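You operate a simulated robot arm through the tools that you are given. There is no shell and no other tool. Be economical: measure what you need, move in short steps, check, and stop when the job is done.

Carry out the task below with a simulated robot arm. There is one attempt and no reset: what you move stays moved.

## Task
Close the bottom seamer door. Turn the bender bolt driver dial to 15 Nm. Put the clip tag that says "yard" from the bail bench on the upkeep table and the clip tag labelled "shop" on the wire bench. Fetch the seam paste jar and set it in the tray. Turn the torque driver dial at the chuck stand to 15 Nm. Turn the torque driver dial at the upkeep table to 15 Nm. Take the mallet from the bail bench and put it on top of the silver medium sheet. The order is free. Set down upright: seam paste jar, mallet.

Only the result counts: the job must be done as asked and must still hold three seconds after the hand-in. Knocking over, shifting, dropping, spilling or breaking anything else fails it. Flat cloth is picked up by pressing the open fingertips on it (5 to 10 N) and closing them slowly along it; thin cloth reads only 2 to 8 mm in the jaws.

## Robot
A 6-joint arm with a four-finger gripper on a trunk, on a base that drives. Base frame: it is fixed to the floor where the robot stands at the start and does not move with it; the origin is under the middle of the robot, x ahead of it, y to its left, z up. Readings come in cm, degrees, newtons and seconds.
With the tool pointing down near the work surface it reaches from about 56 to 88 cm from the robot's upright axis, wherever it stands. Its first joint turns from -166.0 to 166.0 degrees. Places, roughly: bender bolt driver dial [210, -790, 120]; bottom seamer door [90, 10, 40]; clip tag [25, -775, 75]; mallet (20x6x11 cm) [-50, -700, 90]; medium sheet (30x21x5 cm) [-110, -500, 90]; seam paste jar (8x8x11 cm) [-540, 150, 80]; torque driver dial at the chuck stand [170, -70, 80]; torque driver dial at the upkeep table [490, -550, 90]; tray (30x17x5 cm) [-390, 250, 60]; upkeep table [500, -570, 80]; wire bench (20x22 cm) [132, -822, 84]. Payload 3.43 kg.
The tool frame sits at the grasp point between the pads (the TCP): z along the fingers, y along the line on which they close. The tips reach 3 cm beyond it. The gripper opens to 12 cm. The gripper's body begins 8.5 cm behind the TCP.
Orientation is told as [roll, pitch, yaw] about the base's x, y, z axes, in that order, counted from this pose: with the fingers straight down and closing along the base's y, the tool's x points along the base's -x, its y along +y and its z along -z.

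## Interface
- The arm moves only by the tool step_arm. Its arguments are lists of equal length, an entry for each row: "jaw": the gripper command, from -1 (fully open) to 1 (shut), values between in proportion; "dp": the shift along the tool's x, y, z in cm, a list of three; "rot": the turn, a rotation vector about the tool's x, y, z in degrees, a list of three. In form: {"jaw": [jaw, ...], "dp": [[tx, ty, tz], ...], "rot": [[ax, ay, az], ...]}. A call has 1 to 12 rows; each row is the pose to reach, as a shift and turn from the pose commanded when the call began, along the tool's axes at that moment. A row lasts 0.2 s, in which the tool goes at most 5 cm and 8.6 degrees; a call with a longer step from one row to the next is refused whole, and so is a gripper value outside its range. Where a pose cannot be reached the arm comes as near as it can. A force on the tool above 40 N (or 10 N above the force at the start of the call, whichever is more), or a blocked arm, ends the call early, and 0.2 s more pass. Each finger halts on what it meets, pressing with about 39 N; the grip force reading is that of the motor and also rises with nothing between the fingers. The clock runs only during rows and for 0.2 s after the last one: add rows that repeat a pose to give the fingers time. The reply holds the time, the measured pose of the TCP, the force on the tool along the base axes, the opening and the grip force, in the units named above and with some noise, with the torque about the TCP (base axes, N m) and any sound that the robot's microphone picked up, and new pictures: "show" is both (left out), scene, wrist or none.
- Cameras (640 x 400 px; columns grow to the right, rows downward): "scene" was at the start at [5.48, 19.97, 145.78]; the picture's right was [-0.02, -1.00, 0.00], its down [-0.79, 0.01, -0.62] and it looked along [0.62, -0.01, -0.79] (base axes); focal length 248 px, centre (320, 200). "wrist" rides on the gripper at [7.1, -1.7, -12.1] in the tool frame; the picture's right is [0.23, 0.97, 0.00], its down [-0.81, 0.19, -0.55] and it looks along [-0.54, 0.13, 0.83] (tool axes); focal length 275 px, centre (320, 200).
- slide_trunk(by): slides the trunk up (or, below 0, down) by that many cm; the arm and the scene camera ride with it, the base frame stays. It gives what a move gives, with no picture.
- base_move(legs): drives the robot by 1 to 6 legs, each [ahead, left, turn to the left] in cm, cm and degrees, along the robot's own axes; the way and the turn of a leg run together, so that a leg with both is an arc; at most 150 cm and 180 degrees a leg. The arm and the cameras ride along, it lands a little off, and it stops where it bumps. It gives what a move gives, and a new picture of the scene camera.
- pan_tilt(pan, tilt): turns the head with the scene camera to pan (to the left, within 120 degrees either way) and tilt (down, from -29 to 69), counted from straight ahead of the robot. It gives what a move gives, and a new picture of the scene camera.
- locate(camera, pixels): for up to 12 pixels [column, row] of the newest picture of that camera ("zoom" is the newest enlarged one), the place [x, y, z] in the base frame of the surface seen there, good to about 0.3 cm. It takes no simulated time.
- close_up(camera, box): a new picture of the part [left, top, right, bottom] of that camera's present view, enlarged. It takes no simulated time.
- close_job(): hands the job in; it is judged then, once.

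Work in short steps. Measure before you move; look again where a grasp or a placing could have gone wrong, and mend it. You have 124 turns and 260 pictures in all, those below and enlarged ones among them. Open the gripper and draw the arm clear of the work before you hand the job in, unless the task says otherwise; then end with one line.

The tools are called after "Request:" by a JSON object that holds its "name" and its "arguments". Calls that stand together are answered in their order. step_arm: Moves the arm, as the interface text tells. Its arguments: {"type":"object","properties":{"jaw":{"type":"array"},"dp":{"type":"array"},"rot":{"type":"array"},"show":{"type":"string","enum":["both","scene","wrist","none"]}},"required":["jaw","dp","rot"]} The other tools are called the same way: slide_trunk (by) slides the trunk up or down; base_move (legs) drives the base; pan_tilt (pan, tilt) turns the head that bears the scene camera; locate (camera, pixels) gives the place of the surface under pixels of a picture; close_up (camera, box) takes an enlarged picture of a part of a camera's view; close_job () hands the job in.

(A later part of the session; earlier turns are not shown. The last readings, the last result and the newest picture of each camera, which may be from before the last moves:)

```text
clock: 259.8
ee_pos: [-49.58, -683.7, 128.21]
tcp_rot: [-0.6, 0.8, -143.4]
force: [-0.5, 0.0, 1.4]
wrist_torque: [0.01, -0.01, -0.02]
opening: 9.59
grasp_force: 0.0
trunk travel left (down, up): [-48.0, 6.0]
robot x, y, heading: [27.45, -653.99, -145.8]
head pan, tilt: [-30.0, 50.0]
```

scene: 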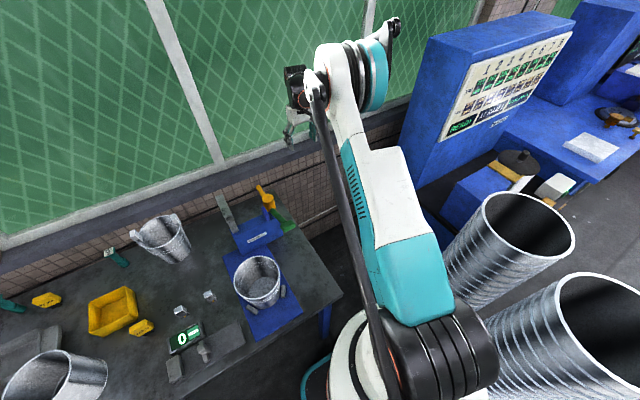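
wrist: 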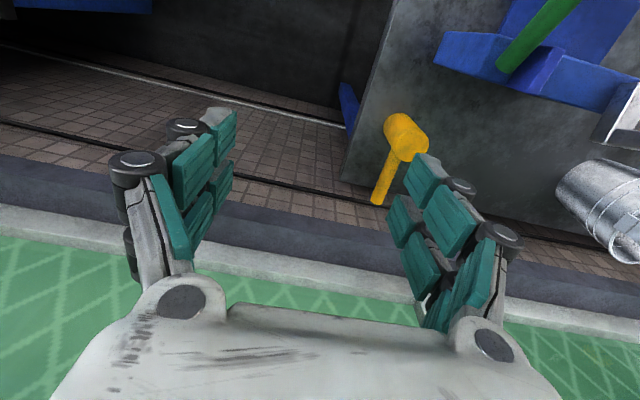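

Request:
{"name": "close_up", "arguments": {"camera": "wrist", "box": [340, 90, 460, 220]}}

Request:
{"name": "locate", "arguments": {"camera": "wrist", "pixels": [[392, 125], [408, 145], [420, 138], [400, 155], [412, 125], [377, 200], [385, 178], [505, 68], [520, 65], [545, 40], [470, 50], [345, 95]]}}

```text
3.08 times, centred on (400, 155) of wrist
```

zoom: 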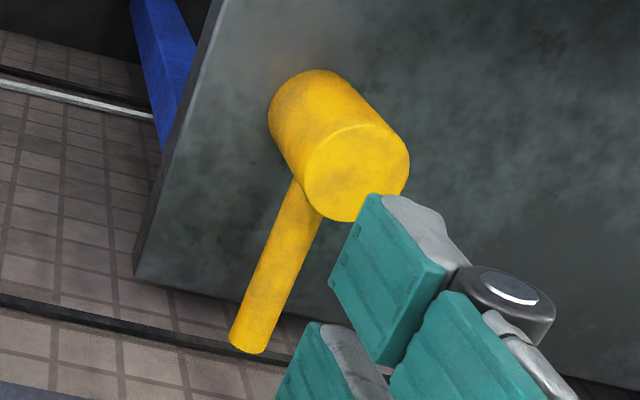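

```text
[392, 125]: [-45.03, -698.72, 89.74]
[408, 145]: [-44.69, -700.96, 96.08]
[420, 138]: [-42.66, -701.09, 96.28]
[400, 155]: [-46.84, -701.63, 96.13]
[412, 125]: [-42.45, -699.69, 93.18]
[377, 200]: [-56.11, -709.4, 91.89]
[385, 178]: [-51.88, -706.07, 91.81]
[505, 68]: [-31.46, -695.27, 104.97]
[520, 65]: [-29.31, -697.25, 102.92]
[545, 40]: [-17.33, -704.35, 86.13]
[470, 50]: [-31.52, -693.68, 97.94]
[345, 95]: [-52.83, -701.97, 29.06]
```

Head centre confirmed at (-44.3,-701.2). I move over it at height, then lower the trunk by 18 cm.

Request:
{"name": "step_arm", "arguments": {"jaw": [-0.6, -0.6, -0.6, -0.6, -0.6], "dp": [[-1.5, 4.3, 0], [-3, 8.6, 0], [-4.6, 12.9, 0], [-6.2, 17.1, 0], [-6.2, 17.1, 0]], "rot": [[0, 0, 0], [0, 0, 0], [0, 0, 0], [0, 0, 0], [0, 0, 0]], "show": "none"}}

Request:
{"name": "slide_trunk", "arguments": {"by": -18}}

Request:
{"name": "step_arm", "arguments": {"jaw": [-0.6], "dp": [[0, 0, 0]], "rot": [[0, 0, 0]]}}

```text
clock: 261.0
ee_pos: [-44.37, -700.78, 127.87]
tcp_rot: [-0.6, 0.9, -143.5]
force: [-1.0, -0.1, -0.4]
wrist_torque: [-0.03, -0.01, -0.01]
opening: 9.61
grasp_force: 0.0
trunk travel left (down, up): [-48.0, 6.0]
robot x, y, heading: [27.3, -653.69, -145.6]
head pan, tilt: [-30.0, 50.0]
```

```text
clock: 263.0
ee_pos: [-44.45, -700.89, 109.86]
tcp_rot: [-0.6, 0.8, -143.5]
force: [0.6, 0.6, -0.3]
wrist_torque: [-0.03, 0.0, -0.02]
opening: 9.61
grasp_force: 0.0
trunk travel left (down, up): [-30.0, 24.0]
robot x, y, heading: [27.19, -653.93, -145.6]
head pan, tilt: [-30.0, 50.0]
```

```text
clock: 263.4
ee_pos: [-44.47, -701.06, 109.73]
tcp_rot: [-0.6, 0.8, -143.5]
force: [0.1, -0.2, -0.1]
wrist_torque: [0.0, -0.02, 0.0]
opening: 9.62
grasp_force: 0.1
trunk travel left (down, up): [-30.0, 24.0]
robot x, y, heading: [27.42, -654.1, -145.7]
head pan, tilt: [-30.0, 50.0]
```

scene: 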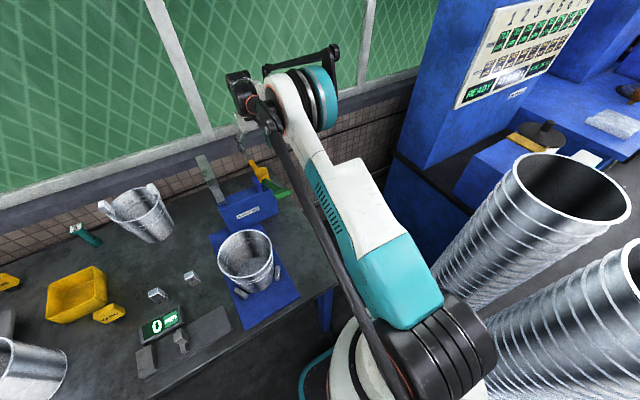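
wrist: 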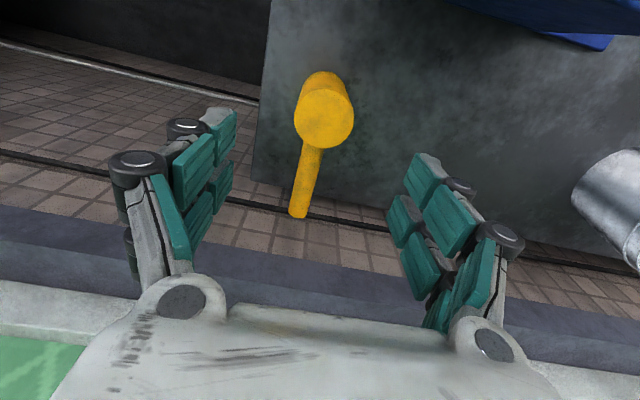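

The head is nearly centred between the fingers. I shift 0.4 cm and descend to z≈94.5, watching forces.

Request:
{"name": "step_arm", "arguments": {"jaw": [-0.6, -0.6, -0.6, -0.6, -0.6], "dp": [[-0.4, 0.4, 3], [-0.4, 0.4, 6], [-0.4, 0.4, 9], [-0.4, 0.4, 12], [-0.4, 0.4, 15]], "rot": [[0, 0, 0], [0, 0, 0], [0, 0, 0], [0, 0, 0], [0, 0, 0]]}}

Request:
{"name": "close_up", "arguments": {"camera": "scene", "box": [170, 50, 350, 250]}}

```text
clock: 264.6
ee_pos: [-44.41, -701.38, 94.78]
tcp_rot: [-0.6, 0.8, -143.4]
force: [0.3, 0.2, -0.3]
wrist_torque: [-0.01, -0.01, -0.01]
opening: 9.57
grasp_force: 0.1
trunk travel left (down, up): [-30.0, 24.0]
robot x, y, heading: [27.37, -653.9, -145.5]
head pan, tilt: [-30.0, 50.0]
```

scene: 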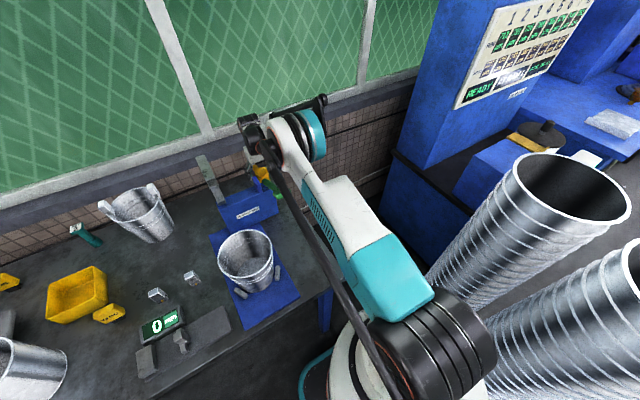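
wrist: 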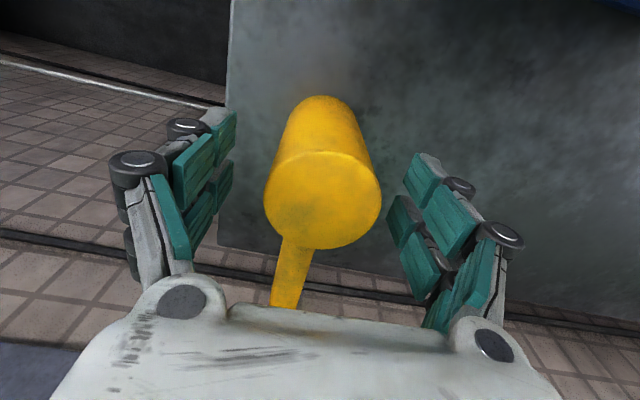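

```text
2.00 times, centred on (260, 150) of scene
```

zoom: 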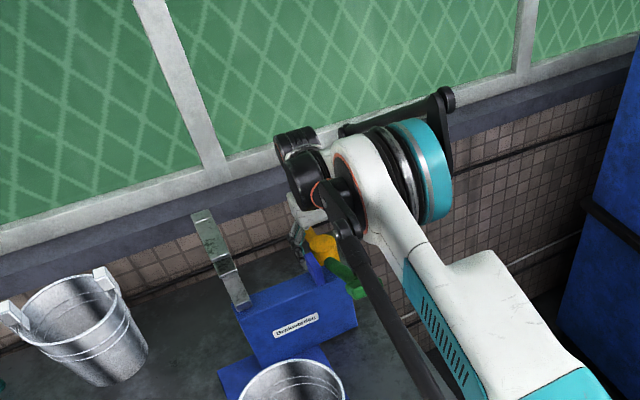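

No contact. I close on the head.

Request:
{"name": "step_arm", "arguments": {"jaw": [-0.4, -0.2, 0, 0.2, 0.4, 0.6, 0.6], "dp": [[0, 0, 0], [0, 0, 0], [0, 0, 0], [0, 0, 0], [0, 0, 0], [0, 0, 0], [0, 0, 0]], "rot": [[0, 0, 0], [0, 0, 0], [0, 0, 0], [0, 0, 0], [0, 0, 0], [0, 0, 0], [0, 0, 0]], "show": "wrist"}}

Request:
{"name": "locate", "arguments": {"camera": "zoom", "pixels": [[345, 245], [355, 285], [335, 262], [380, 310], [350, 225]]}}

```text
clock: 266.2
ee_pos: [-44.38, -701.34, 94.91]
tcp_rot: [-0.6, 0.8, -143.5]
force: [2.3, -7.2, 5.2]
wrist_torque: [-0.4, -0.15, 0.05]
opening: 5.63
grasp_force: 39.3
trunk travel left (down, up): [-30.0, 24.0]
robot x, y, heading: [26.88, -653.73, -145.6]
head pan, tilt: [-30.0, 50.0]
```

wrist: 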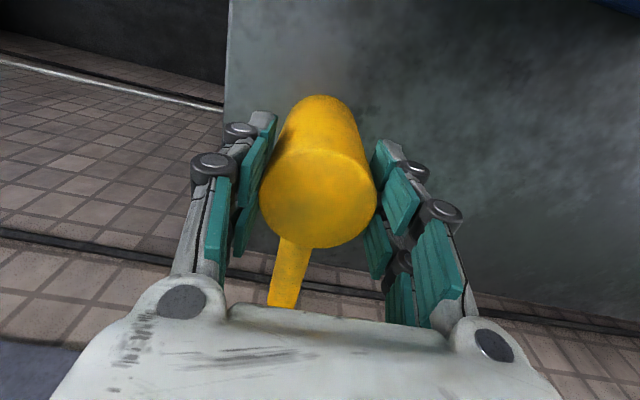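

```text
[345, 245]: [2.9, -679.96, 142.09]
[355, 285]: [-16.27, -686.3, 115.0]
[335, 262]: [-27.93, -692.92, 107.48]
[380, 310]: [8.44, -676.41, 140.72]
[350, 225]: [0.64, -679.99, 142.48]
```

The mallet head is held (5.6 cm). I lift it straight up.

Request:
{"name": "step_arm", "arguments": {"jaw": [0.7, 0.7, 0.7, 0.7, 0.7, 0.7], "dp": [[0, 0, -2], [0, 0, -5], [0, 0, -9], [0, 0, -13], [0, 0, -17], [0, 0, -20]], "rot": [[0, 0, 0], [0, 0, 0], [0, 0, 0], [0, 0, 0], [0, 0, 0], [0, 0, 0]], "show": "wrist"}}

Request:
{"name": "slide_trunk", "arguments": {"by": 20}}

Request:
{"name": "pan_tilt", "arguments": {"pan": -75, "tilt": 35}}

```text
clock: 267.6
ee_pos: [-44.53, -701.46, 114.95]
tcp_rot: [-0.5, 0.8, -143.5]
force: [-0.2, -0.2, -3.4]
wrist_torque: [0.04, -0.03, 0.04]
opening: 5.66
grasp_force: 38.9
trunk travel left (down, up): [-30.0, 24.0]
robot x, y, heading: [26.63, -653.66, -145.6]
head pan, tilt: [-30.0, 50.0]
```

wrist: 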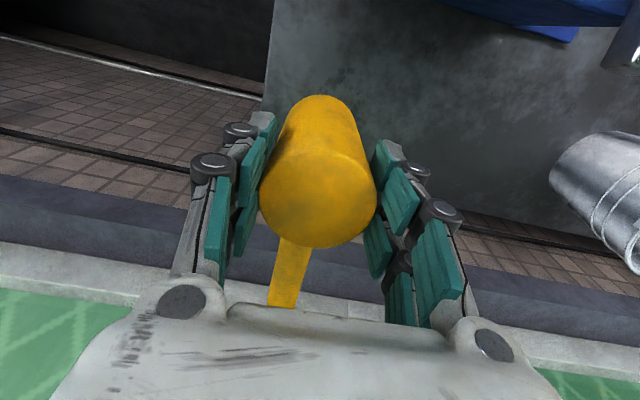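

```text
clock: 269.8
ee_pos: [-44.66, -701.58, 134.86]
tcp_rot: [-0.7, 0.7, -143.5]
force: [0.8, -0.5, -3.0]
wrist_torque: [0.03, -0.02, -0.02]
opening: 5.64
grasp_force: 38.7
trunk travel left (down, up): [-50.0, 4.0]
robot x, y, heading: [27.07, -654.15, -145.8]
head pan, tilt: [-30.0, 50.0]
```

```text
clock: 270.9
ee_pos: [-44.62, -701.55, 134.78]
tcp_rot: [-0.6, 0.9, -143.5]
force: [0.0, -0.2, -3.1]
wrist_torque: [-0.01, 0.01, -0.01]
opening: 5.65
grasp_force: 39.1
trunk travel left (down, up): [-50.0, 4.0]
robot x, y, heading: [27.28, -653.81, -146.1]
head pan, tilt: [-75.0, 35.0]
```

scene: 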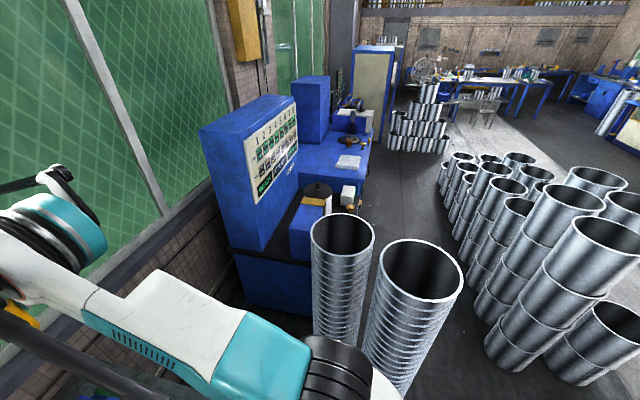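

Request:
{"name": "close_up", "arguments": {"camera": "scene", "box": [280, 90, 400, 220]}}

Request:
{"name": "locate", "arguments": {"camera": "scene", "pixels": [[348, 162], [340, 157], [356, 166], [362, 157], [345, 190], [365, 205], [345, 215], [420, 240], [450, 300], [375, 320], [400, 180], [470, 230]]}}

```text
3.08 times, centred on (340, 155) of scene
```

zoom: 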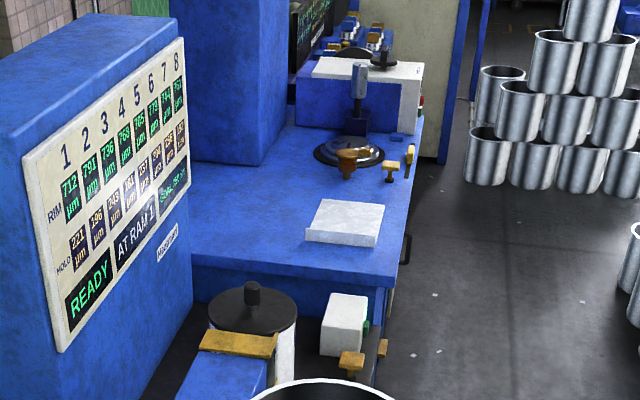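

```text
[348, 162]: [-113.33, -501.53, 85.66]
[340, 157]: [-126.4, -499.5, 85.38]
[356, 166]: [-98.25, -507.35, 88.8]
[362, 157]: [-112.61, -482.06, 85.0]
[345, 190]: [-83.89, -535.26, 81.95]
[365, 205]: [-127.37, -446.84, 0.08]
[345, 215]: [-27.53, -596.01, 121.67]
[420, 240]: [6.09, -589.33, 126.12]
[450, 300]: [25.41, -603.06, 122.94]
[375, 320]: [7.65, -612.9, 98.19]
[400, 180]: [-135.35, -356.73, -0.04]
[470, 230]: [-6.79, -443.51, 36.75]
```

The silver sheet lies at about (-113,-501), top z≈85.5. I retract and raise the arm with the mallet and go back out through the gap, to reach that aisle from the north where it is wide.

Request:
{"name": "step_arm", "arguments": {"jaw": [0.7, 0.7, 0.7, 0.7, 0.7, 0.7], "dp": [[0, 0, -4], [4, 0.3, -8], [9, 0.5, -8], [14, 0.8, -8], [19, 1, -8], [23.5, 1.3, -8]], "rot": [[0, 0, 0], [0, 0, 0], [0, 0, 0], [0, 0, 0], [0, 0, 0], [0, 0, 0]], "show": "none"}}

Request:
{"name": "base_move", "arguments": {"legs": [[-38, 6, 0], [0, 0, 50], [-69, 26, 0], [-47, 35, 0], [-69, -6, 0], [-103, -72, 0]]}}

Request:
{"name": "pan_tilt", "arguments": {"pan": -90, "tilt": 40}}

```text
refused: row 2 steps farther than a row can; nothing moved
```

```text
clock: 291.5
ee_pos: [63.16, -434.01, 134.99]
tcp_rot: [-0.6, 0.7, -93.5]
force: [-0.3, 0.3, -3.8]
wrist_torque: [0.03, 0.04, 0.0]
opening: 5.64
grasp_force: 39.2
trunk travel left (down, up): [-50.0, 4.0]
robot x, y, heading: [73.05, -348.49, -95.8]
head pan, tilt: [-75.0, 35.0]
```

scene: 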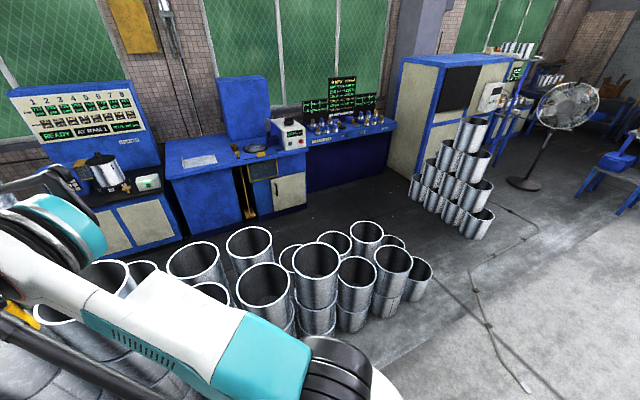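

```text
clock: 292.2
ee_pos: [63.13, -433.94, 134.85]
tcp_rot: [-0.6, 0.9, -93.6]
force: [-0.4, -0.3, -3.7]
wrist_torque: [0.06, 0.0, 0.01]
opening: 5.63
grasp_force: 38.7
trunk travel left (down, up): [-50.0, 4.0]
robot x, y, heading: [72.88, -348.6, -95.9]
head pan, tilt: [-90.0, 40.0]
```

scene: 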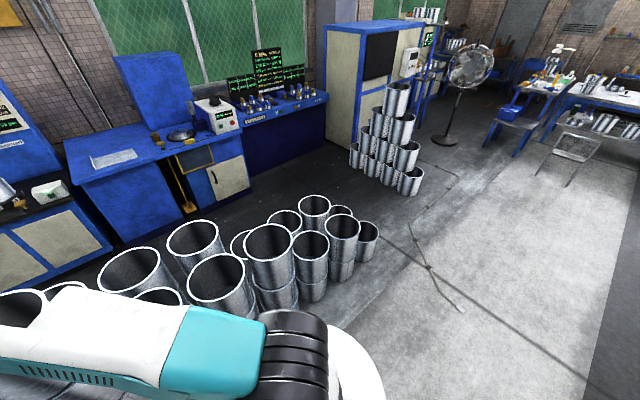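

Request:
{"name": "locate", "arguments": {"camera": "scene", "pixels": [[370, 262], [378, 230], [410, 195], [370, 178], [430, 265], [460, 310], [415, 235], [300, 195], [250, 190], [185, 210], [350, 165], [112, 158]]}}

Request:
{"name": "locate", "arguments": {"camera": "scene", "pixels": [[92, 158], [135, 150], [95, 168], [138, 160], [100, 235], [235, 195], [148, 250], [175, 222], [340, 205], [225, 215]]}}

```text
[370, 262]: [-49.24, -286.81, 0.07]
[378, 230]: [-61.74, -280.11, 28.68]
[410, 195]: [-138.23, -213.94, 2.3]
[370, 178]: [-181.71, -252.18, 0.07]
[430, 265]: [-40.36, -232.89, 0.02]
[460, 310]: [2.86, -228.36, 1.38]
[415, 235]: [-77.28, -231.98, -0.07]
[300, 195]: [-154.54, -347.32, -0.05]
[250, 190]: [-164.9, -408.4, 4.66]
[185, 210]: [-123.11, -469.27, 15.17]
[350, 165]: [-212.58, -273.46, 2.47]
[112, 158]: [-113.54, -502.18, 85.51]
```

```text
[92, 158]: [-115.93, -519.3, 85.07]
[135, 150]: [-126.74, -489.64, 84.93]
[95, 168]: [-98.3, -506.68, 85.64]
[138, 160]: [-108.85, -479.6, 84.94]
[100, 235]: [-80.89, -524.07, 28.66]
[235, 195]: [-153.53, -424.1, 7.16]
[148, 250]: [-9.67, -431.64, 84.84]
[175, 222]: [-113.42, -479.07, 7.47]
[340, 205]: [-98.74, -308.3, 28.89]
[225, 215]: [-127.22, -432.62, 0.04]
```

The base passed through fine. I now retract the arm properly and drive around the north end of the stack into the aisle, in stages.

Request:
{"name": "step_arm", "arguments": {"jaw": [0.7, 0.7, 0.7, 0.7, 0.7, 0.7], "dp": [[0, 0, -4], [4.5, -0.3, -4], [9, -0.5, -4], [13.5, -0.8, -4], [18, -1, -4], [22.5, -1.3, -4]], "rot": [[0, 0, 0], [0, 0, 0], [0, 0, 0], [0, 0, 0], [0, 0, 0], [0, 0, 0]], "show": "none"}}

Request:
{"name": "base_move", "arguments": {"legs": [[-72.6, -61, 0], [-18, -87.4, 0], [65, -73.6, 0]]}}

```text
clock: 293.6
ee_pos: [63.51, -411.19, 139.39]
tcp_rot: [-0.6, 0.7, -93.7]
force: [-0.5, 1.8, -3.1]
wrist_torque: [-0.01, 0.01, -0.02]
opening: 5.64
grasp_force: 38.7
trunk travel left (down, up): [-50.0, 4.0]
robot x, y, heading: [73.19, -348.34, -95.8]
head pan, tilt: [-90.0, 40.0]
```

```text
clock: 307.6
ee_pos: [-156.65, -361.67, 139.19]
tcp_rot: [-0.6, 0.8, -94.8]
force: [0.0, -0.2, -3.2]
wrist_torque: [0.08, -0.02, 0.01]
opening: 5.61
grasp_force: 38.4
trunk travel left (down, up): [-50.0, 4.0]
robot x, y, heading: [-145.7, -298.77, -96.9]
head pan, tilt: [-90.0, 40.0]
```

scene: 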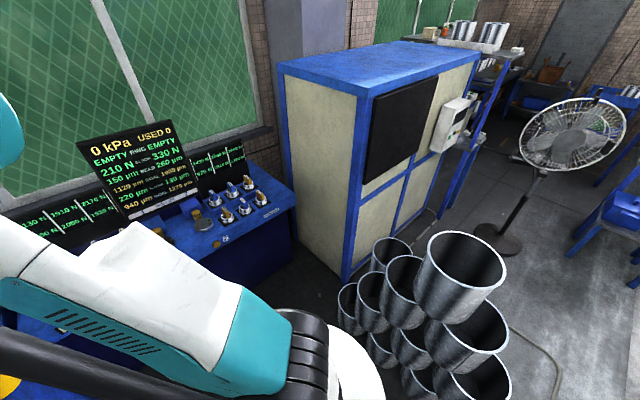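

The base passed over without trouble. I look down the aisle.

Request:
{"name": "pan_tilt", "arguments": {"pan": 5, "tilt": 45}}

Request:
{"name": "locate", "arguments": {"camera": "scene", "pixels": [[320, 200], [250, 250], [380, 200], [200, 300], [400, 280], [300, 120]]}}

```text
clock: 309.3
ee_pos: [-156.62, -361.66, 139.33]
tcp_rot: [-0.6, 0.7, -94.9]
force: [-0.4, -0.5, -3.7]
wrist_torque: [0.09, -0.01, -0.03]
opening: 5.61
grasp_force: 39.2
trunk travel left (down, up): [-50.0, 4.0]
robot x, y, heading: [-145.62, -299.04, -97.0]
head pan, tilt: [5.0, 45.0]
```

scene: 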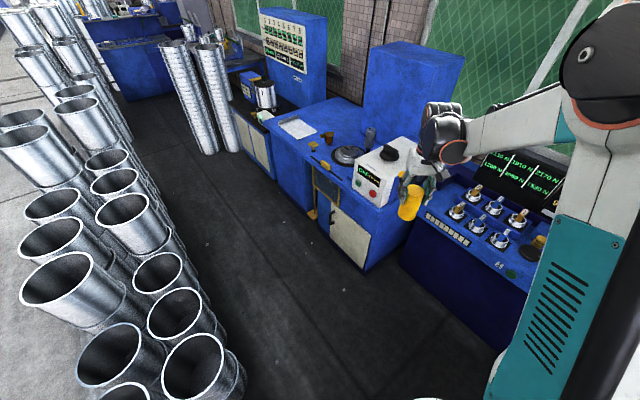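

```text
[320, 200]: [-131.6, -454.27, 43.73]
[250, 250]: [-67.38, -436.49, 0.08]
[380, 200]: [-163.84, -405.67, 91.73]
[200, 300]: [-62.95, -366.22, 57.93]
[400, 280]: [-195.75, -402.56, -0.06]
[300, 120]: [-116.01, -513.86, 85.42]
```

The aisle is clear. I drive down it to the sheet and turn toward it.

Request:
{"name": "base_move", "arguments": {"legs": [[75.6, 57.2, 0], [74.8, 55.5, 0], [0, 0, -40]]}}

Request:
{"name": "pan_tilt", "arguments": {"pan": 0, "tilt": 55}}

```text
clock: 320.6
ee_pos: [-100.53, -503.77, 139.32]
tcp_rot: [-0.7, 0.8, -134.5]
force: [-0.3, 0.3, -4.6]
wrist_torque: [0.01, -0.03, -0.02]
opening: 5.59
grasp_force: 38.9
trunk travel left (down, up): [-50.0, 4.0]
robot x, y, heading: [-51.9, -462.68, -136.8]
head pan, tilt: [5.0, 45.0]
```

scene: 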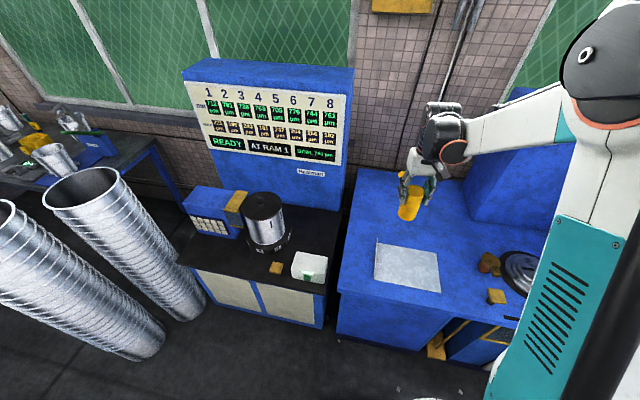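

```text
clock: 321.4
ee_pos: [-100.56, -503.67, 139.28]
tcp_rot: [-0.5, 0.7, -134.5]
force: [-0.7, -0.6, -3.4]
wrist_torque: [0.04, -0.03, -0.04]
opening: 5.65
grasp_force: 38.9
trunk travel left (down, up): [-50.0, 4.0]
robot x, y, heading: [-52.22, -462.12, -136.5]
head pan, tilt: [0.0, 55.0]
```

scene: 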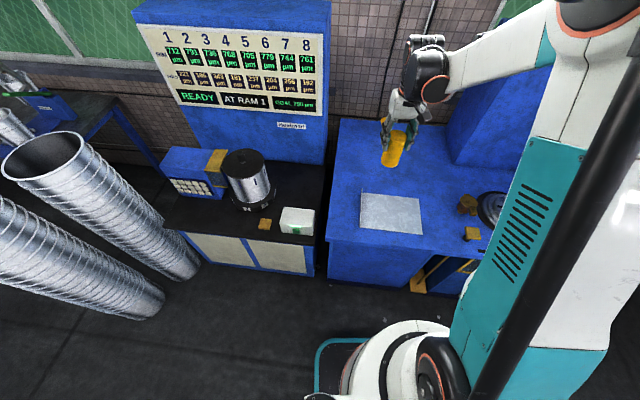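

Request:
{"name": "close_up", "arguments": {"camera": "scene", "box": [330, 120, 470, 260]}}

Request:
{"name": "locate", "arguments": {"camera": "scene", "pixels": [[392, 213], [364, 194], [420, 199], [361, 228], [421, 233], [391, 195], [391, 231], [345, 200], [440, 215], [360, 236], [400, 170]]}}

```text
2.86 times, centred on (400, 190) of scene
```

zoom: 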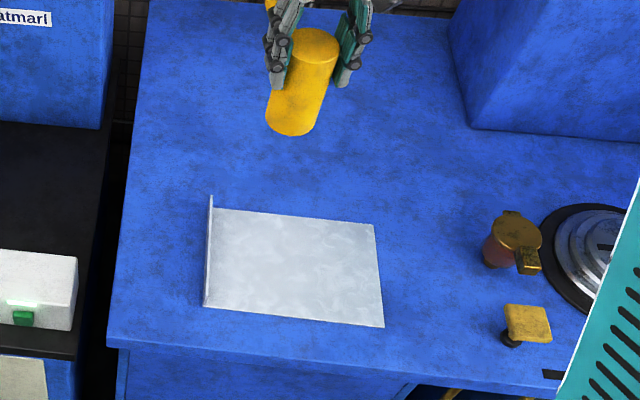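

```text
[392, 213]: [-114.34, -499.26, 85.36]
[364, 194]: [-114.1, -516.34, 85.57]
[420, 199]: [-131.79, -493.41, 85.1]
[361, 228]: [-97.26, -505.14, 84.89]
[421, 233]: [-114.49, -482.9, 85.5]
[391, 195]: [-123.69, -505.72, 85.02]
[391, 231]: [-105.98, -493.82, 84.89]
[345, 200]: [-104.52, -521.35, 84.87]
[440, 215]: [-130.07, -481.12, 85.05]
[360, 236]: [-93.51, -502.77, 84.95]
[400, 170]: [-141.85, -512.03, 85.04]
```

Sheet centre is (-114.4,-499.4) at z≈85.4. I bring the mallet above it and lower the trunk by 25 cm.

Request:
{"name": "step_arm", "arguments": {"jaw": [0.7, 0.7, 0.7], "dp": [[-1.7, -4.2, 0], [-3.4, -8.4, 0], [-5, -12.5, 0]], "rot": [[0, 0, 0], [0, 0, 0], [0, 0, 0]], "show": "none"}}

Request:
{"name": "slide_trunk", "arguments": {"by": -25}}

Request:
{"name": "step_arm", "arguments": {"jaw": [0.7, 0.7, 0.7, 0.7, 0.7], "dp": [[0, 0, 4], [0, 0, 8], [0, 0, 12], [0, 0, 15], [0, 0, 16.5]], "rot": [[0, 0, 0], [0, 0, 0], [0, 0, 0], [0, 0, 0], [0, 0, 0]]}}

```text
clock: 322.2
ee_pos: [-113.33, -498.38, 139.1]
tcp_rot: [-0.4, 0.9, -134.5]
force: [-1.2, 0.4, -4.2]
wrist_torque: [-0.01, -0.09, 0.01]
opening: 5.58
grasp_force: 38.9
trunk travel left (down, up): [-50.0, 4.0]
robot x, y, heading: [-52.13, -462.15, -136.7]
head pan, tilt: [0.0, 55.0]
```

```text
clock: 324.7
ee_pos: [-112.92, -498.41, 114.15]
tcp_rot: [-0.6, 0.9, -134.5]
force: [-0.3, -0.1, -3.1]
wrist_torque: [0.03, -0.03, 0.04]
opening: 5.6
grasp_force: 39.3
trunk travel left (down, up): [-25.0, 29.0]
robot x, y, heading: [-51.98, -462.43, -136.7]
head pan, tilt: [0.0, 55.0]
```

```text
clock: 325.9
ee_pos: [-112.91, -498.25, 97.64]
tcp_rot: [-0.7, 0.9, -134.5]
force: [0.1, -0.6, -4.1]
wrist_torque: [0.07, 0.0, 0.0]
opening: 5.6
grasp_force: 39.0
trunk travel left (down, up): [-25.0, 29.0]
robot x, y, heading: [-51.72, -462.29, -136.6]
head pan, tilt: [0.0, 55.0]
```

scene: 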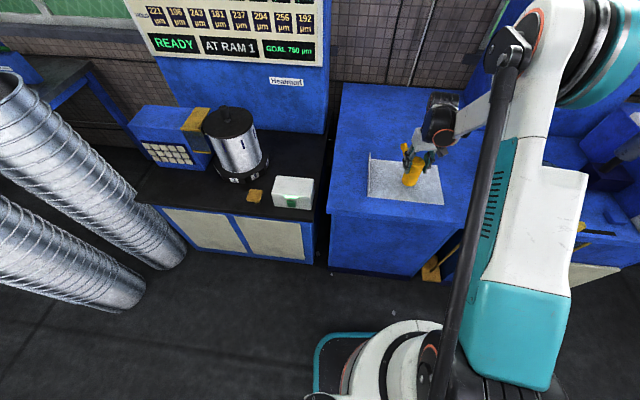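
wrist: 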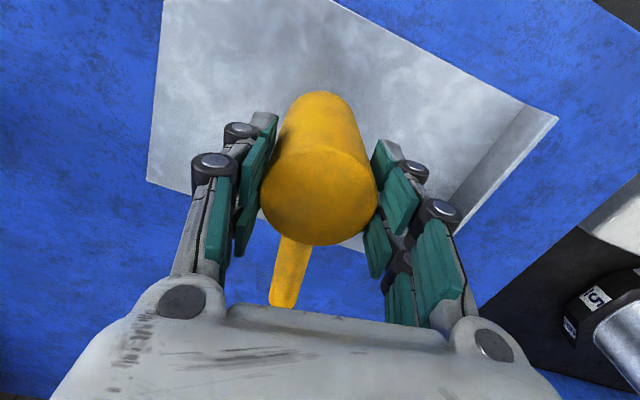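

The mallet is right above the sheet. I lower the last 2–3 cm gently.

Request:
{"name": "step_arm", "arguments": {"jaw": [0.7, 0.7, 0.7, 0.7, 0.7, 0.7], "dp": [[0, 0, 0.8], [0, 0, 1.4], [0, 0, 1.8], [0, 0, 2.1], [0, 0, 2.3], [0, 0, 2.3]], "rot": [[0, 0, 0], [0, 0, 0], [0, 0, 0], [0, 0, 0], [0, 0, 0], [0, 0, 0]], "show": "none"}}

```text
clock: 327.3
ee_pos: [-112.86, -498.17, 95.44]
tcp_rot: [-0.5, 0.8, -134.5]
force: [-0.1, -0.4, -3.5]
wrist_torque: [0.05, -0.01, 0.0]
opening: 5.61
grasp_force: 38.6
trunk travel left (down, up): [-25.0, 29.0]
robot x, y, heading: [-52.14, -462.54, -136.8]
head pan, tilt: [0.0, 55.0]
```

Request:
{"name": "step_arm", "arguments": {"jaw": [0.7, 0.7, 0.7, 0.7, 0.7], "dp": [[0, 0, 0.2], [0, 0, 0.4], [0, 0, 0.6], [0, 0, 0.7], [0, 0, 0.7]], "rot": [[0, 0, 0], [0, 0, 0], [0, 0, 0], [0, 0, 0], [0, 0, 0]], "show": "none"}}

```text
clock: 328.0
ee_pos: [-112.76, -498.13, 95.12]
tcp_rot: [-0.5, 0.7, -134.4]
force: [1.0, 2.2, 24.5]
wrist_torque: [-0.08, -0.1, 0.03]
opening: 5.63
grasp_force: 39.0
trunk travel left (down, up): [-25.0, 29.0]
robot x, y, heading: [-51.97, -462.75, -136.7]
head pan, tilt: [0.0, 55.0]
stopped in row 3: the force on the tool passed its limit at 44 N (the readings are from after the stop); the commanded pose is now the measured one
```

Contact is firm. I ease up 0.15 cm, open slowly, and rise.

Request:
{"name": "step_arm", "arguments": {"jaw": [0.6, 0.3, 0, -0.3, -0.5, -0.5, -0.5, -0.5, -0.5], "dp": [[0, 0, -0.15], [0, 0, -0.15], [0, 0, -0.15], [0, 0, -0.15], [0, 0, -0.15], [0, 0, -3], [0, 0, -7], [0, 0, -11], [0, 0, -15]], "rot": [[0, 0, 0], [0, 0, 0], [0, 0, 0], [0, 0, 0], [0, 0, 0], [0, 0, 0], [0, 0, 0], [0, 0, 0], [0, 0, 0]]}}

```text
clock: 330.0
ee_pos: [-112.85, -498.45, 110.19]
tcp_rot: [-0.7, 0.6, -134.6]
force: [0.0, -0.2, 0.5]
wrist_torque: [0.03, -0.02, 0.01]
opening: 9.0
grasp_force: 0.3
trunk travel left (down, up): [-25.0, 29.0]
robot x, y, heading: [-51.47, -462.3, -137.0]
head pan, tilt: [0.0, 55.0]
```

scene: 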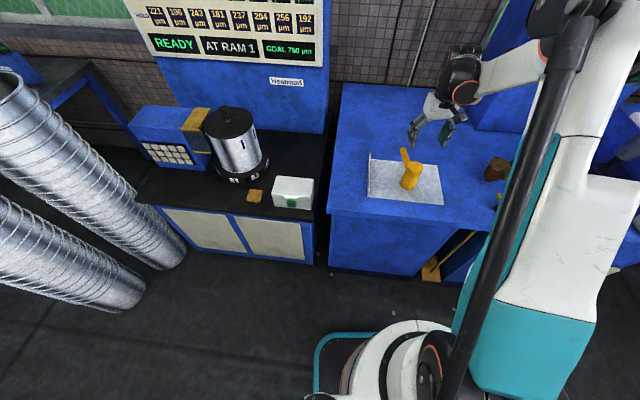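
wrist: 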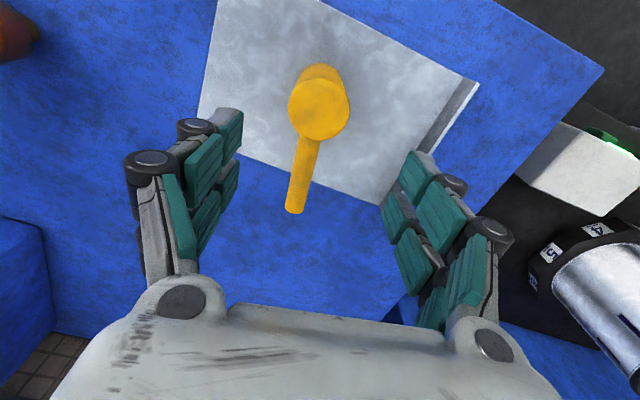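

The mallet stands upright on the sheet. I raise the arm and look left to judge the direct gap to the bail bench.

Request:
{"name": "slide_trunk", "arguments": {"by": 25}}

Request:
{"name": "pan_tilt", "arguments": {"pan": 65, "tilt": 45}}

Request:
{"name": "locate", "arguments": {"camera": "scene", "pixels": [[320, 200], [250, 200], [400, 250], [200, 200], [440, 280], [350, 300], [300, 150], [380, 200], [150, 250], [100, 300]]}}

```text
clock: 332.6
ee_pos: [-112.94, -498.46, 134.95]
tcp_rot: [-0.6, 0.9, -134.5]
force: [-0.3, 0.2, 0.2]
wrist_torque: [-0.01, -0.02, -0.02]
opening: 9.02
grasp_force: 0.0
trunk travel left (down, up): [-50.0, 4.0]
robot x, y, heading: [-52.0, -462.61, -136.7]
head pan, tilt: [0.0, 55.0]
```

```text
clock: 334.0
ee_pos: [-113.01, -498.55, 134.98]
tcp_rot: [-0.6, 0.8, -134.5]
force: [0.1, -0.2, -0.1]
wrist_torque: [0.0, 0.02, 0.01]
opening: 9.01
grasp_force: 0.0
trunk travel left (down, up): [-50.0, 4.0]
robot x, y, heading: [-51.58, -462.11, -136.9]
head pan, tilt: [65.0, 45.0]
```

scene: 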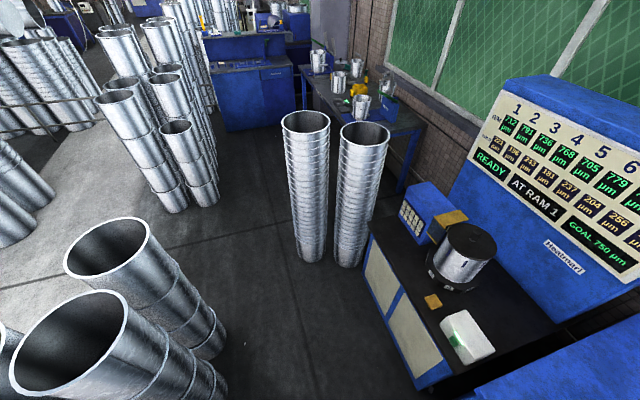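

```text
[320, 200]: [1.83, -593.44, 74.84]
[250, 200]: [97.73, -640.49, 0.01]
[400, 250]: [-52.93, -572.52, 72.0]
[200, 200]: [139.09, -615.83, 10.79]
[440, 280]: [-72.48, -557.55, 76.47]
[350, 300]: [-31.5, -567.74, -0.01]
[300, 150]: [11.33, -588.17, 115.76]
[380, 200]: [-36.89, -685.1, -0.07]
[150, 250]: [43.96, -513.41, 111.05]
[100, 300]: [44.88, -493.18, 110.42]
```

Request:
{"name": "locate", "arguments": {"camera": "scene", "pixels": [[312, 263], [296, 240], [330, 245], [348, 266], [212, 358], [222, 335], [205, 300], [285, 160], [220, 320], [180, 265]]}}

```text
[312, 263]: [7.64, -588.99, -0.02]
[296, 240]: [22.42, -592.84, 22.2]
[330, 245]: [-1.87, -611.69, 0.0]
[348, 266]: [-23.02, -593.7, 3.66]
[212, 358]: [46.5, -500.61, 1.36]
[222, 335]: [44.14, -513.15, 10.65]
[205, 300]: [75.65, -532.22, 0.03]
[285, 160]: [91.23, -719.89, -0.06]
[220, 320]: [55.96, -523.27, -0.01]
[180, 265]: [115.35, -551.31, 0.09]
```

The direct gap between the spiral can and the stack is about 74 cm wide, enough for the 56 cm base. I retract the arm, turn to face along the gap and drive through its middle.

Request:
{"name": "step_arm", "arguments": {"jaw": [-0.2, -0.2, -0.2], "dp": [[4, 1, 0], [8, 2, 0], [10.6, 2.9, 0]], "rot": [[0, 0, 0], [0, 0, 0], [0, 0, 0]], "show": "none"}}

Request:
{"name": "base_move", "arguments": {"legs": [[0, 0, 111], [66.8, -47.6, 0]]}}

Request:
{"name": "pan_tilt", "arguments": {"pan": 0, "tilt": 55}}

```text
clock: 334.8
ee_pos: [-103.22, -492.76, 135.23]
tcp_rot: [-0.7, 0.7, -134.5]
force: [0.5, 0.3, 0.2]
wrist_torque: [-0.02, 0.03, -0.02]
opening: 7.23
grasp_force: 0.1
trunk travel left (down, up): [-50.0, 4.0]
robot x, y, heading: [-52.1, -462.33, -136.6]
head pan, tilt: [65.0, 45.0]
```

```text
clock: 343.8
ee_pos: [35.7, -570.56, 134.92]
tcp_rot: [-0.5, 0.8, -23.0]
force: [-0.2, -0.3, -1.5]
wrist_torque: [0.02, 0.02, 0.0]
opening: 7.21
grasp_force: 0.0
trunk travel left (down, up): [-50.0, 4.0]
robot x, y, heading: [-11.63, -533.89, -25.6]
head pan, tilt: [65.0, 45.0]
```

scene: 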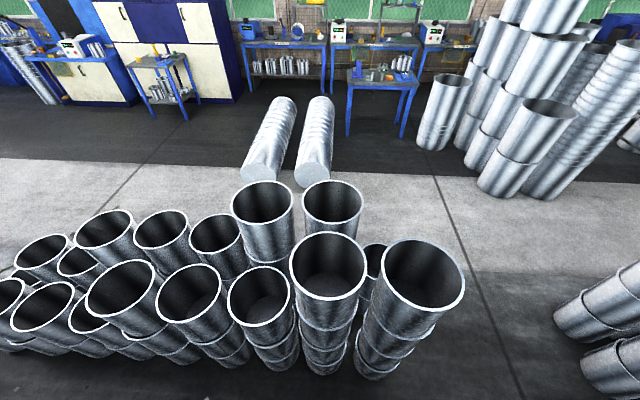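

```text
clock: 345.2
ee_pos: [35.73, -570.54, 135.07]
tcp_rot: [-0.6, 0.8, -23.1]
force: [-0.6, 0.7, -0.4]
wrist_torque: [0.0, 0.03, -0.01]
opening: 7.2
grasp_force: 0.0
trunk travel left (down, up): [-50.0, 4.0]
robot x, y, heading: [-10.97, -533.76, -25.3]
head pan, tilt: [0.0, 55.0]
```

scene: 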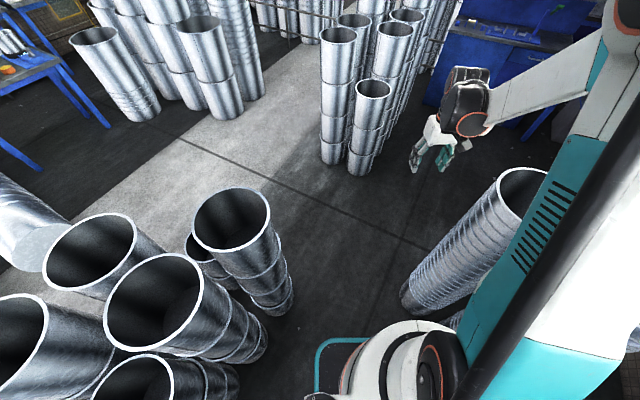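

The gap looks open. I drive through and on to (86,-721) in front of the tags, then face the bench.

Request:
{"name": "base_move", "arguments": {"legs": [[102, -2.9, 0], [33.5, -61.6, 0], [32, -63, 0], [0, 0, -119]]}}

Request:
{"name": "pan_tilt", "arguments": {"pan": 0, "tilt": 52}}

```text
clock: 362.4
ee_pos: [29.97, -743.38, 135.18]
tcp_rot: [-0.7, 0.8, -143.1]
force: [0.0, 0.1, 0.3]
wrist_torque: [-0.03, 0.0, -0.03]
opening: 7.19
grasp_force: 0.0
trunk travel left (down, up): [-50.0, 4.0]
robot x, y, heading: [85.52, -720.93, -145.3]
head pan, tilt: [0.0, 55.0]
```

scene: 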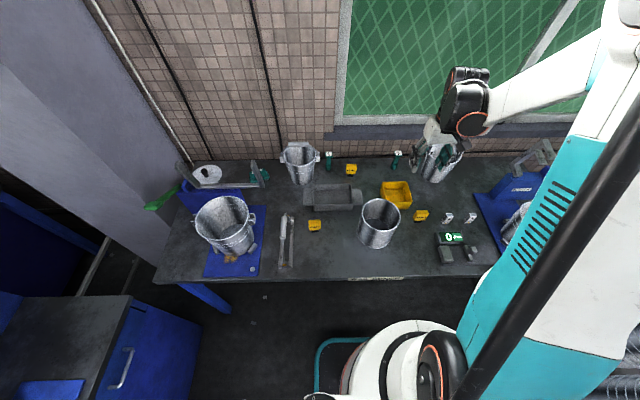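

```text
clock: 363.0
ee_pos: [29.93, -743.37, 135.21]
tcp_rot: [-0.6, 0.8, -143.0]
force: [-0.5, -0.4, 0.2]
wrist_torque: [0.01, 0.01, 0.02]
opening: 7.2
grasp_force: 0.0
trunk travel left (down, up): [-50.0, 4.0]
robot x, y, heading: [85.26, -720.97, -145.4]
head pan, tilt: [0.0, 52.0]
```

scene: 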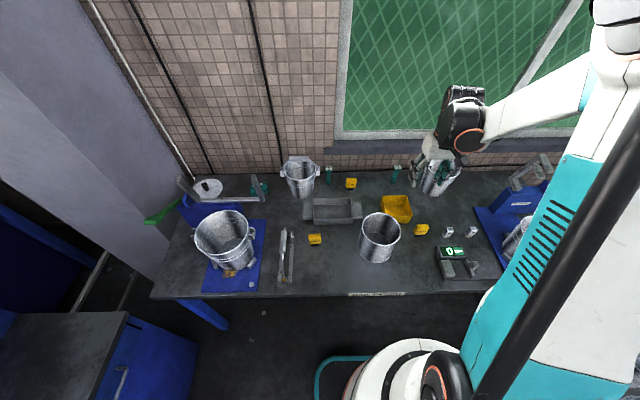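

Request:
{"name": "close_up", "arguments": {"camera": "scene", "box": [270, 190, 450, 290]}}

Request:
{"name": "locate", "arguments": {"camera": "zoom", "pixels": [[160, 168], [145, 175], [178, 172], [163, 190], [537, 135], [522, 145], [552, 140], [540, 155], [540, 120], [160, 155]]}}

Request:
{"name": "locate", "arguments": {"camera": "scene", "pixels": [[80, 340], [120, 320], [30, 330], [60, 385], [20, 390], [290, 260]]}}

```text
3.56 times, centred on (360, 240) of scene
```

zoom: 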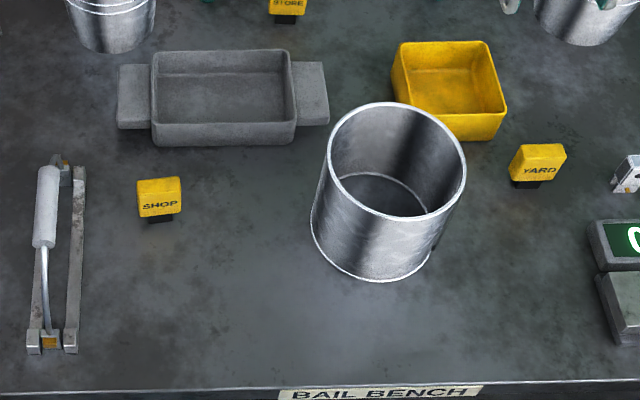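

```text
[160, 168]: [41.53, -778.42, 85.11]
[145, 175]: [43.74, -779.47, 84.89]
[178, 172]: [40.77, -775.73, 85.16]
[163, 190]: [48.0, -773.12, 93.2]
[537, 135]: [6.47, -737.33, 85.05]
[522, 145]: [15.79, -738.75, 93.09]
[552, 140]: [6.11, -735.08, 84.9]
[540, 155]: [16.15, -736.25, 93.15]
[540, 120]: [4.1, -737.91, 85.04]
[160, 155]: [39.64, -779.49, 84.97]
```

```text
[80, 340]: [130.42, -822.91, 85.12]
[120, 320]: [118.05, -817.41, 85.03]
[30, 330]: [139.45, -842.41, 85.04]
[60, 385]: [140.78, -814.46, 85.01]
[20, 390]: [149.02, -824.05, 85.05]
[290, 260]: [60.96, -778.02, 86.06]
```

Request:
{"name": "locate", "arguments": {"camera": "zoom", "pixels": [[142, 184], [176, 181], [160, 182], [142, 212], [176, 211], [160, 218], [516, 150], [560, 150], [538, 150], [540, 175], [527, 183], [556, 178]]}}

Request:
{"name": "step_arm", "arguments": {"jaw": [-0.2, -0.2, -0.2, -0.2, -0.2, -0.2, -0.2, -0.2], "dp": [[0.7, 4.5, 0], [1, 9, 0], [1.5, 13.5, 0], [2, 18, 0], [2.5, 22.5, 0], [3, 27, 0], [3.3, 31, 0], [3.5, 34.5, 0]], "rot": [[0, 0, 0], [0, 0, 0], [0, 0, 0], [0, 0, 0], [0, 0, 0], [0, 0, 0], [0, 0, 0], [0, 0, 0]], "show": "none"}}

Request:
{"name": "slide_trunk", "arguments": {"by": -20}}

```text
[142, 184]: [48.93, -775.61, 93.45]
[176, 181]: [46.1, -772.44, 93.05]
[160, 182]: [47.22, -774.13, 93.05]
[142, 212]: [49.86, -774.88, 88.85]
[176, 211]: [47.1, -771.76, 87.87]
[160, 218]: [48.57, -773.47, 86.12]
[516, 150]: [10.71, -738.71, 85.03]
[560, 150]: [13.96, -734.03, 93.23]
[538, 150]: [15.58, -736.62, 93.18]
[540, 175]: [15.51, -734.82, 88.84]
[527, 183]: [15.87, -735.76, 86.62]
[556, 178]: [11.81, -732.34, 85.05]
```

```text
clock: 364.8
ee_pos: [53.52, -769.05, 134.7]
tcp_rot: [-0.7, 0.8, -143.2]
force: [0.2, -0.4, 0.6]
wrist_torque: [0.0, 0.02, 0.01]
opening: 7.2
grasp_force: 0.0
trunk travel left (down, up): [-50.0, 4.0]
robot x, y, heading: [85.3, -720.71, -145.5]
head pan, tilt: [0.0, 52.0]
```

```text
clock: 367.0
ee_pos: [53.48, -768.72, 114.71]
tcp_rot: [-0.5, 0.9, -143.2]
force: [0.3, -0.5, 0.2]
wrist_torque: [0.0, 0.02, -0.01]
opening: 7.23
grasp_force: 0.0
trunk travel left (down, up): [-30.0, 24.0]
robot x, y, heading: [85.19, -720.58, -145.3]
head pan, tilt: [0.0, 52.0]
```

I centre over the SHOP tag (47.1,-774.2), align to its width and go down partway for a look.

Request:
{"name": "step_arm", "arguments": {"jaw": [-0.2, -0.2, -0.2, -0.2], "dp": [[-4, 0.3, 0], [-8.4, 0.56, 0], [-8.4, 0.56, 4.5], [-8.4, 0.56, 8]], "rot": [[0, 0, -2], [0, 0, -4.5], [0, 0, -4.5], [0, 0, -4.5]], "show": "wrist"}}

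Request:
{"name": "close_up", "arguments": {"camera": "wrist", "box": [240, 60, 400, 160]}}

Request:
{"name": "locate", "arguments": {"camera": "zoom", "pixels": [[320, 200], [280, 200], [360, 200], [320, 170], [320, 230], [320, 260], [300, 150]]}}

```text
clock: 368.0
ee_pos: [47.09, -774.45, 106.65]
tcp_rot: [-0.6, 0.8, -138.7]
force: [-0.9, -0.2, 0.0]
wrist_torque: [-0.03, 0.0, -0.02]
opening: 7.19
grasp_force: 0.0
trunk travel left (down, up): [-30.0, 24.0]
robot x, y, heading: [85.21, -720.56, -145.2]
head pan, tilt: [0.0, 52.0]
```

wrist: 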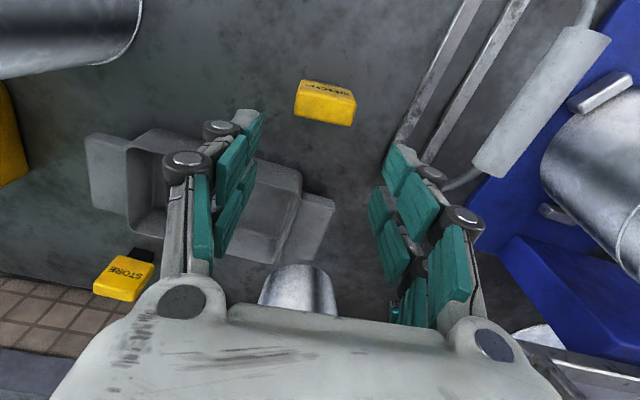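

```text
4.00 times, centred on (320, 110) of wrist
```

zoom: 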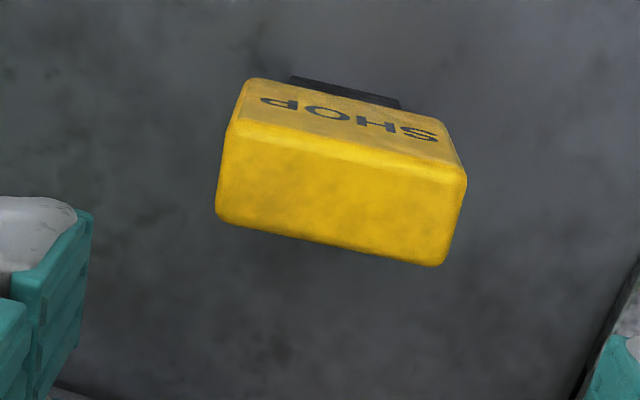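

```text
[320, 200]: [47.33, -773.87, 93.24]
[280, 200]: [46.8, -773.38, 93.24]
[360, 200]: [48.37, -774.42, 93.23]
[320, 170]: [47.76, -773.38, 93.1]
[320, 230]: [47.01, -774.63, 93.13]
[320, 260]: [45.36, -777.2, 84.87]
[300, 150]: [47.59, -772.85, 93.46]
```

The tag's top centre is (47.6,-774.05), rotated about 9° from the hand. I correct, go down to z≈91 and close.

Request:
{"name": "step_arm", "arguments": {"jaw": [-0.2, -0.2, -0.2, -0.2, 0.1, 0.3, 0.5, 0.7, 0.7], "dp": [[0.6, 0.07, 4], [0.6, 0.07, 8.5], [0.6, 0.07, 12.5], [0.6, 0.07, 15.6], [0.6, 0.07, 15.6], [0.6, 0.07, 15.6], [0.6, 0.07, 15.6], [0.6, 0.07, 15.6], [0.6, 0.07, 15.6]], "rot": [[0, 0, 4.5], [0, 0, 9], [0, 0, 9], [0, 0, 9], [0, 0, 9], [0, 0, 9], [0, 0, 9], [0, 0, 9], [0, 0, 9]], "show": "wrist"}}

```text
clock: 370.0
ee_pos: [47.7, -773.55, 90.89]
tcp_rot: [-0.7, 0.7, -147.5]
force: [-0.1, 1.0, 0.6]
wrist_torque: [-0.01, 0.01, 0.01]
opening: 5.76
grasp_force: 39.0
trunk travel left (down, up): [-30.0, 24.0]
robot x, y, heading: [85.27, -720.82, -145.2]
head pan, tilt: [0.0, 52.0]
```

wrist: 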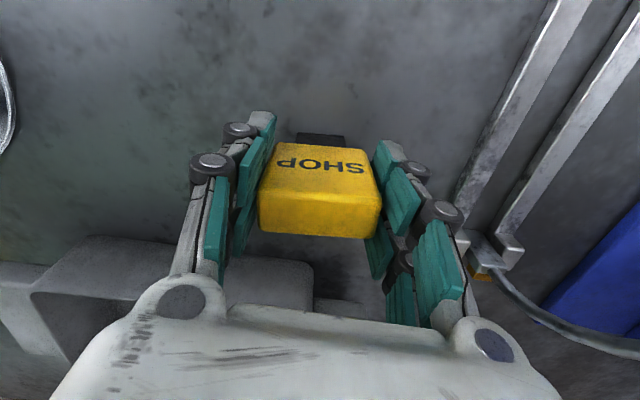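

SHOP tag held. I lift it and look at the wire bench.

Request:
{"name": "step_arm", "arguments": {"jaw": [0.8, 0.8, 0.8, 0.8, 0.8, 0.8], "dp": [[0, 0, -2], [0, 0, -6], [0, 0, -10], [0, 0, -15], [0, 0, -20], [0, 0, -24]], "rot": [[0, 0, 0], [0, 0, 0], [0, 0, 0], [0, 0, 0], [0, 0, 0], [0, 0, 0]], "show": "wrist"}}

Request:
{"name": "pan_tilt", "arguments": {"pan": 50, "tilt": 45}}

Request:
{"name": "locate", "arguments": {"camera": "scene", "pixels": [[200, 200], [300, 200], [250, 250], [300, 250], [200, 300], [350, 250], [150, 200], [250, 150]]}}

```text
clock: 371.4
ee_pos: [47.72, -773.97, 115.04]
tcp_rot: [-0.7, 0.7, -147.6]
force: [0.3, -0.1, -0.2]
wrist_torque: [-0.02, -0.01, -0.01]
opening: 5.75
grasp_force: 39.0
trunk travel left (down, up): [-30.0, 24.0]
robot x, y, heading: [85.43, -720.36, -145.2]
head pan, tilt: [0.0, 52.0]
```

wrist: 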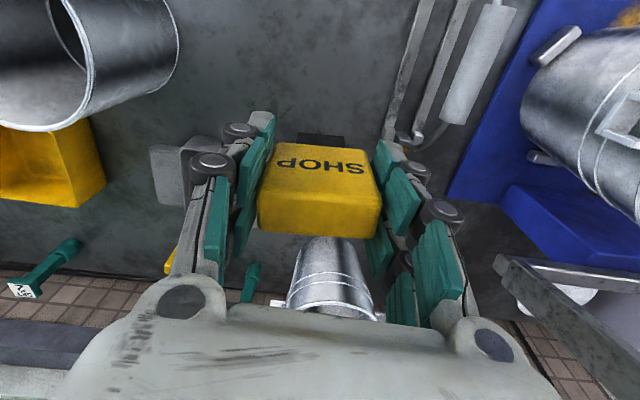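

```text
clock: 372.6
ee_pos: [47.73, -773.95, 114.97]
tcp_rot: [-0.7, 0.7, -147.7]
force: [-0.6, -0.2, -0.2]
wrist_torque: [0.03, 0.02, 0.06]
opening: 5.71
grasp_force: 39.1
trunk travel left (down, up): [-30.0, 24.0]
robot x, y, heading: [85.25, -720.47, -145.2]
head pan, tilt: [50.0, 45.0]
```

scene: 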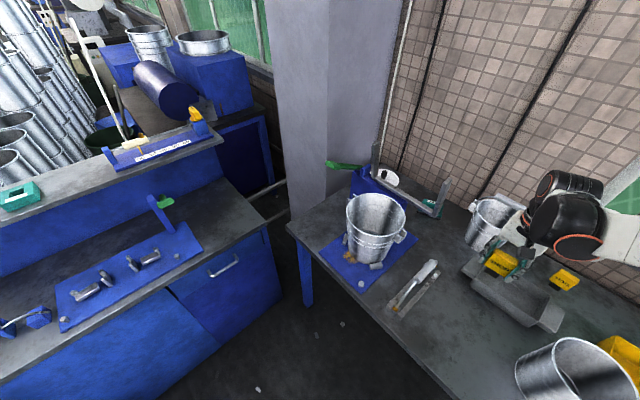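

```text
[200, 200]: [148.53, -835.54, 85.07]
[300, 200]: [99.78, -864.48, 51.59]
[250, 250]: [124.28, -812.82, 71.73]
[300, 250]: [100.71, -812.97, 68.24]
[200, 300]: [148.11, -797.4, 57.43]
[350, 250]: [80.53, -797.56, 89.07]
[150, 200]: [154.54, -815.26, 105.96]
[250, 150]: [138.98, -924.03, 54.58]
```

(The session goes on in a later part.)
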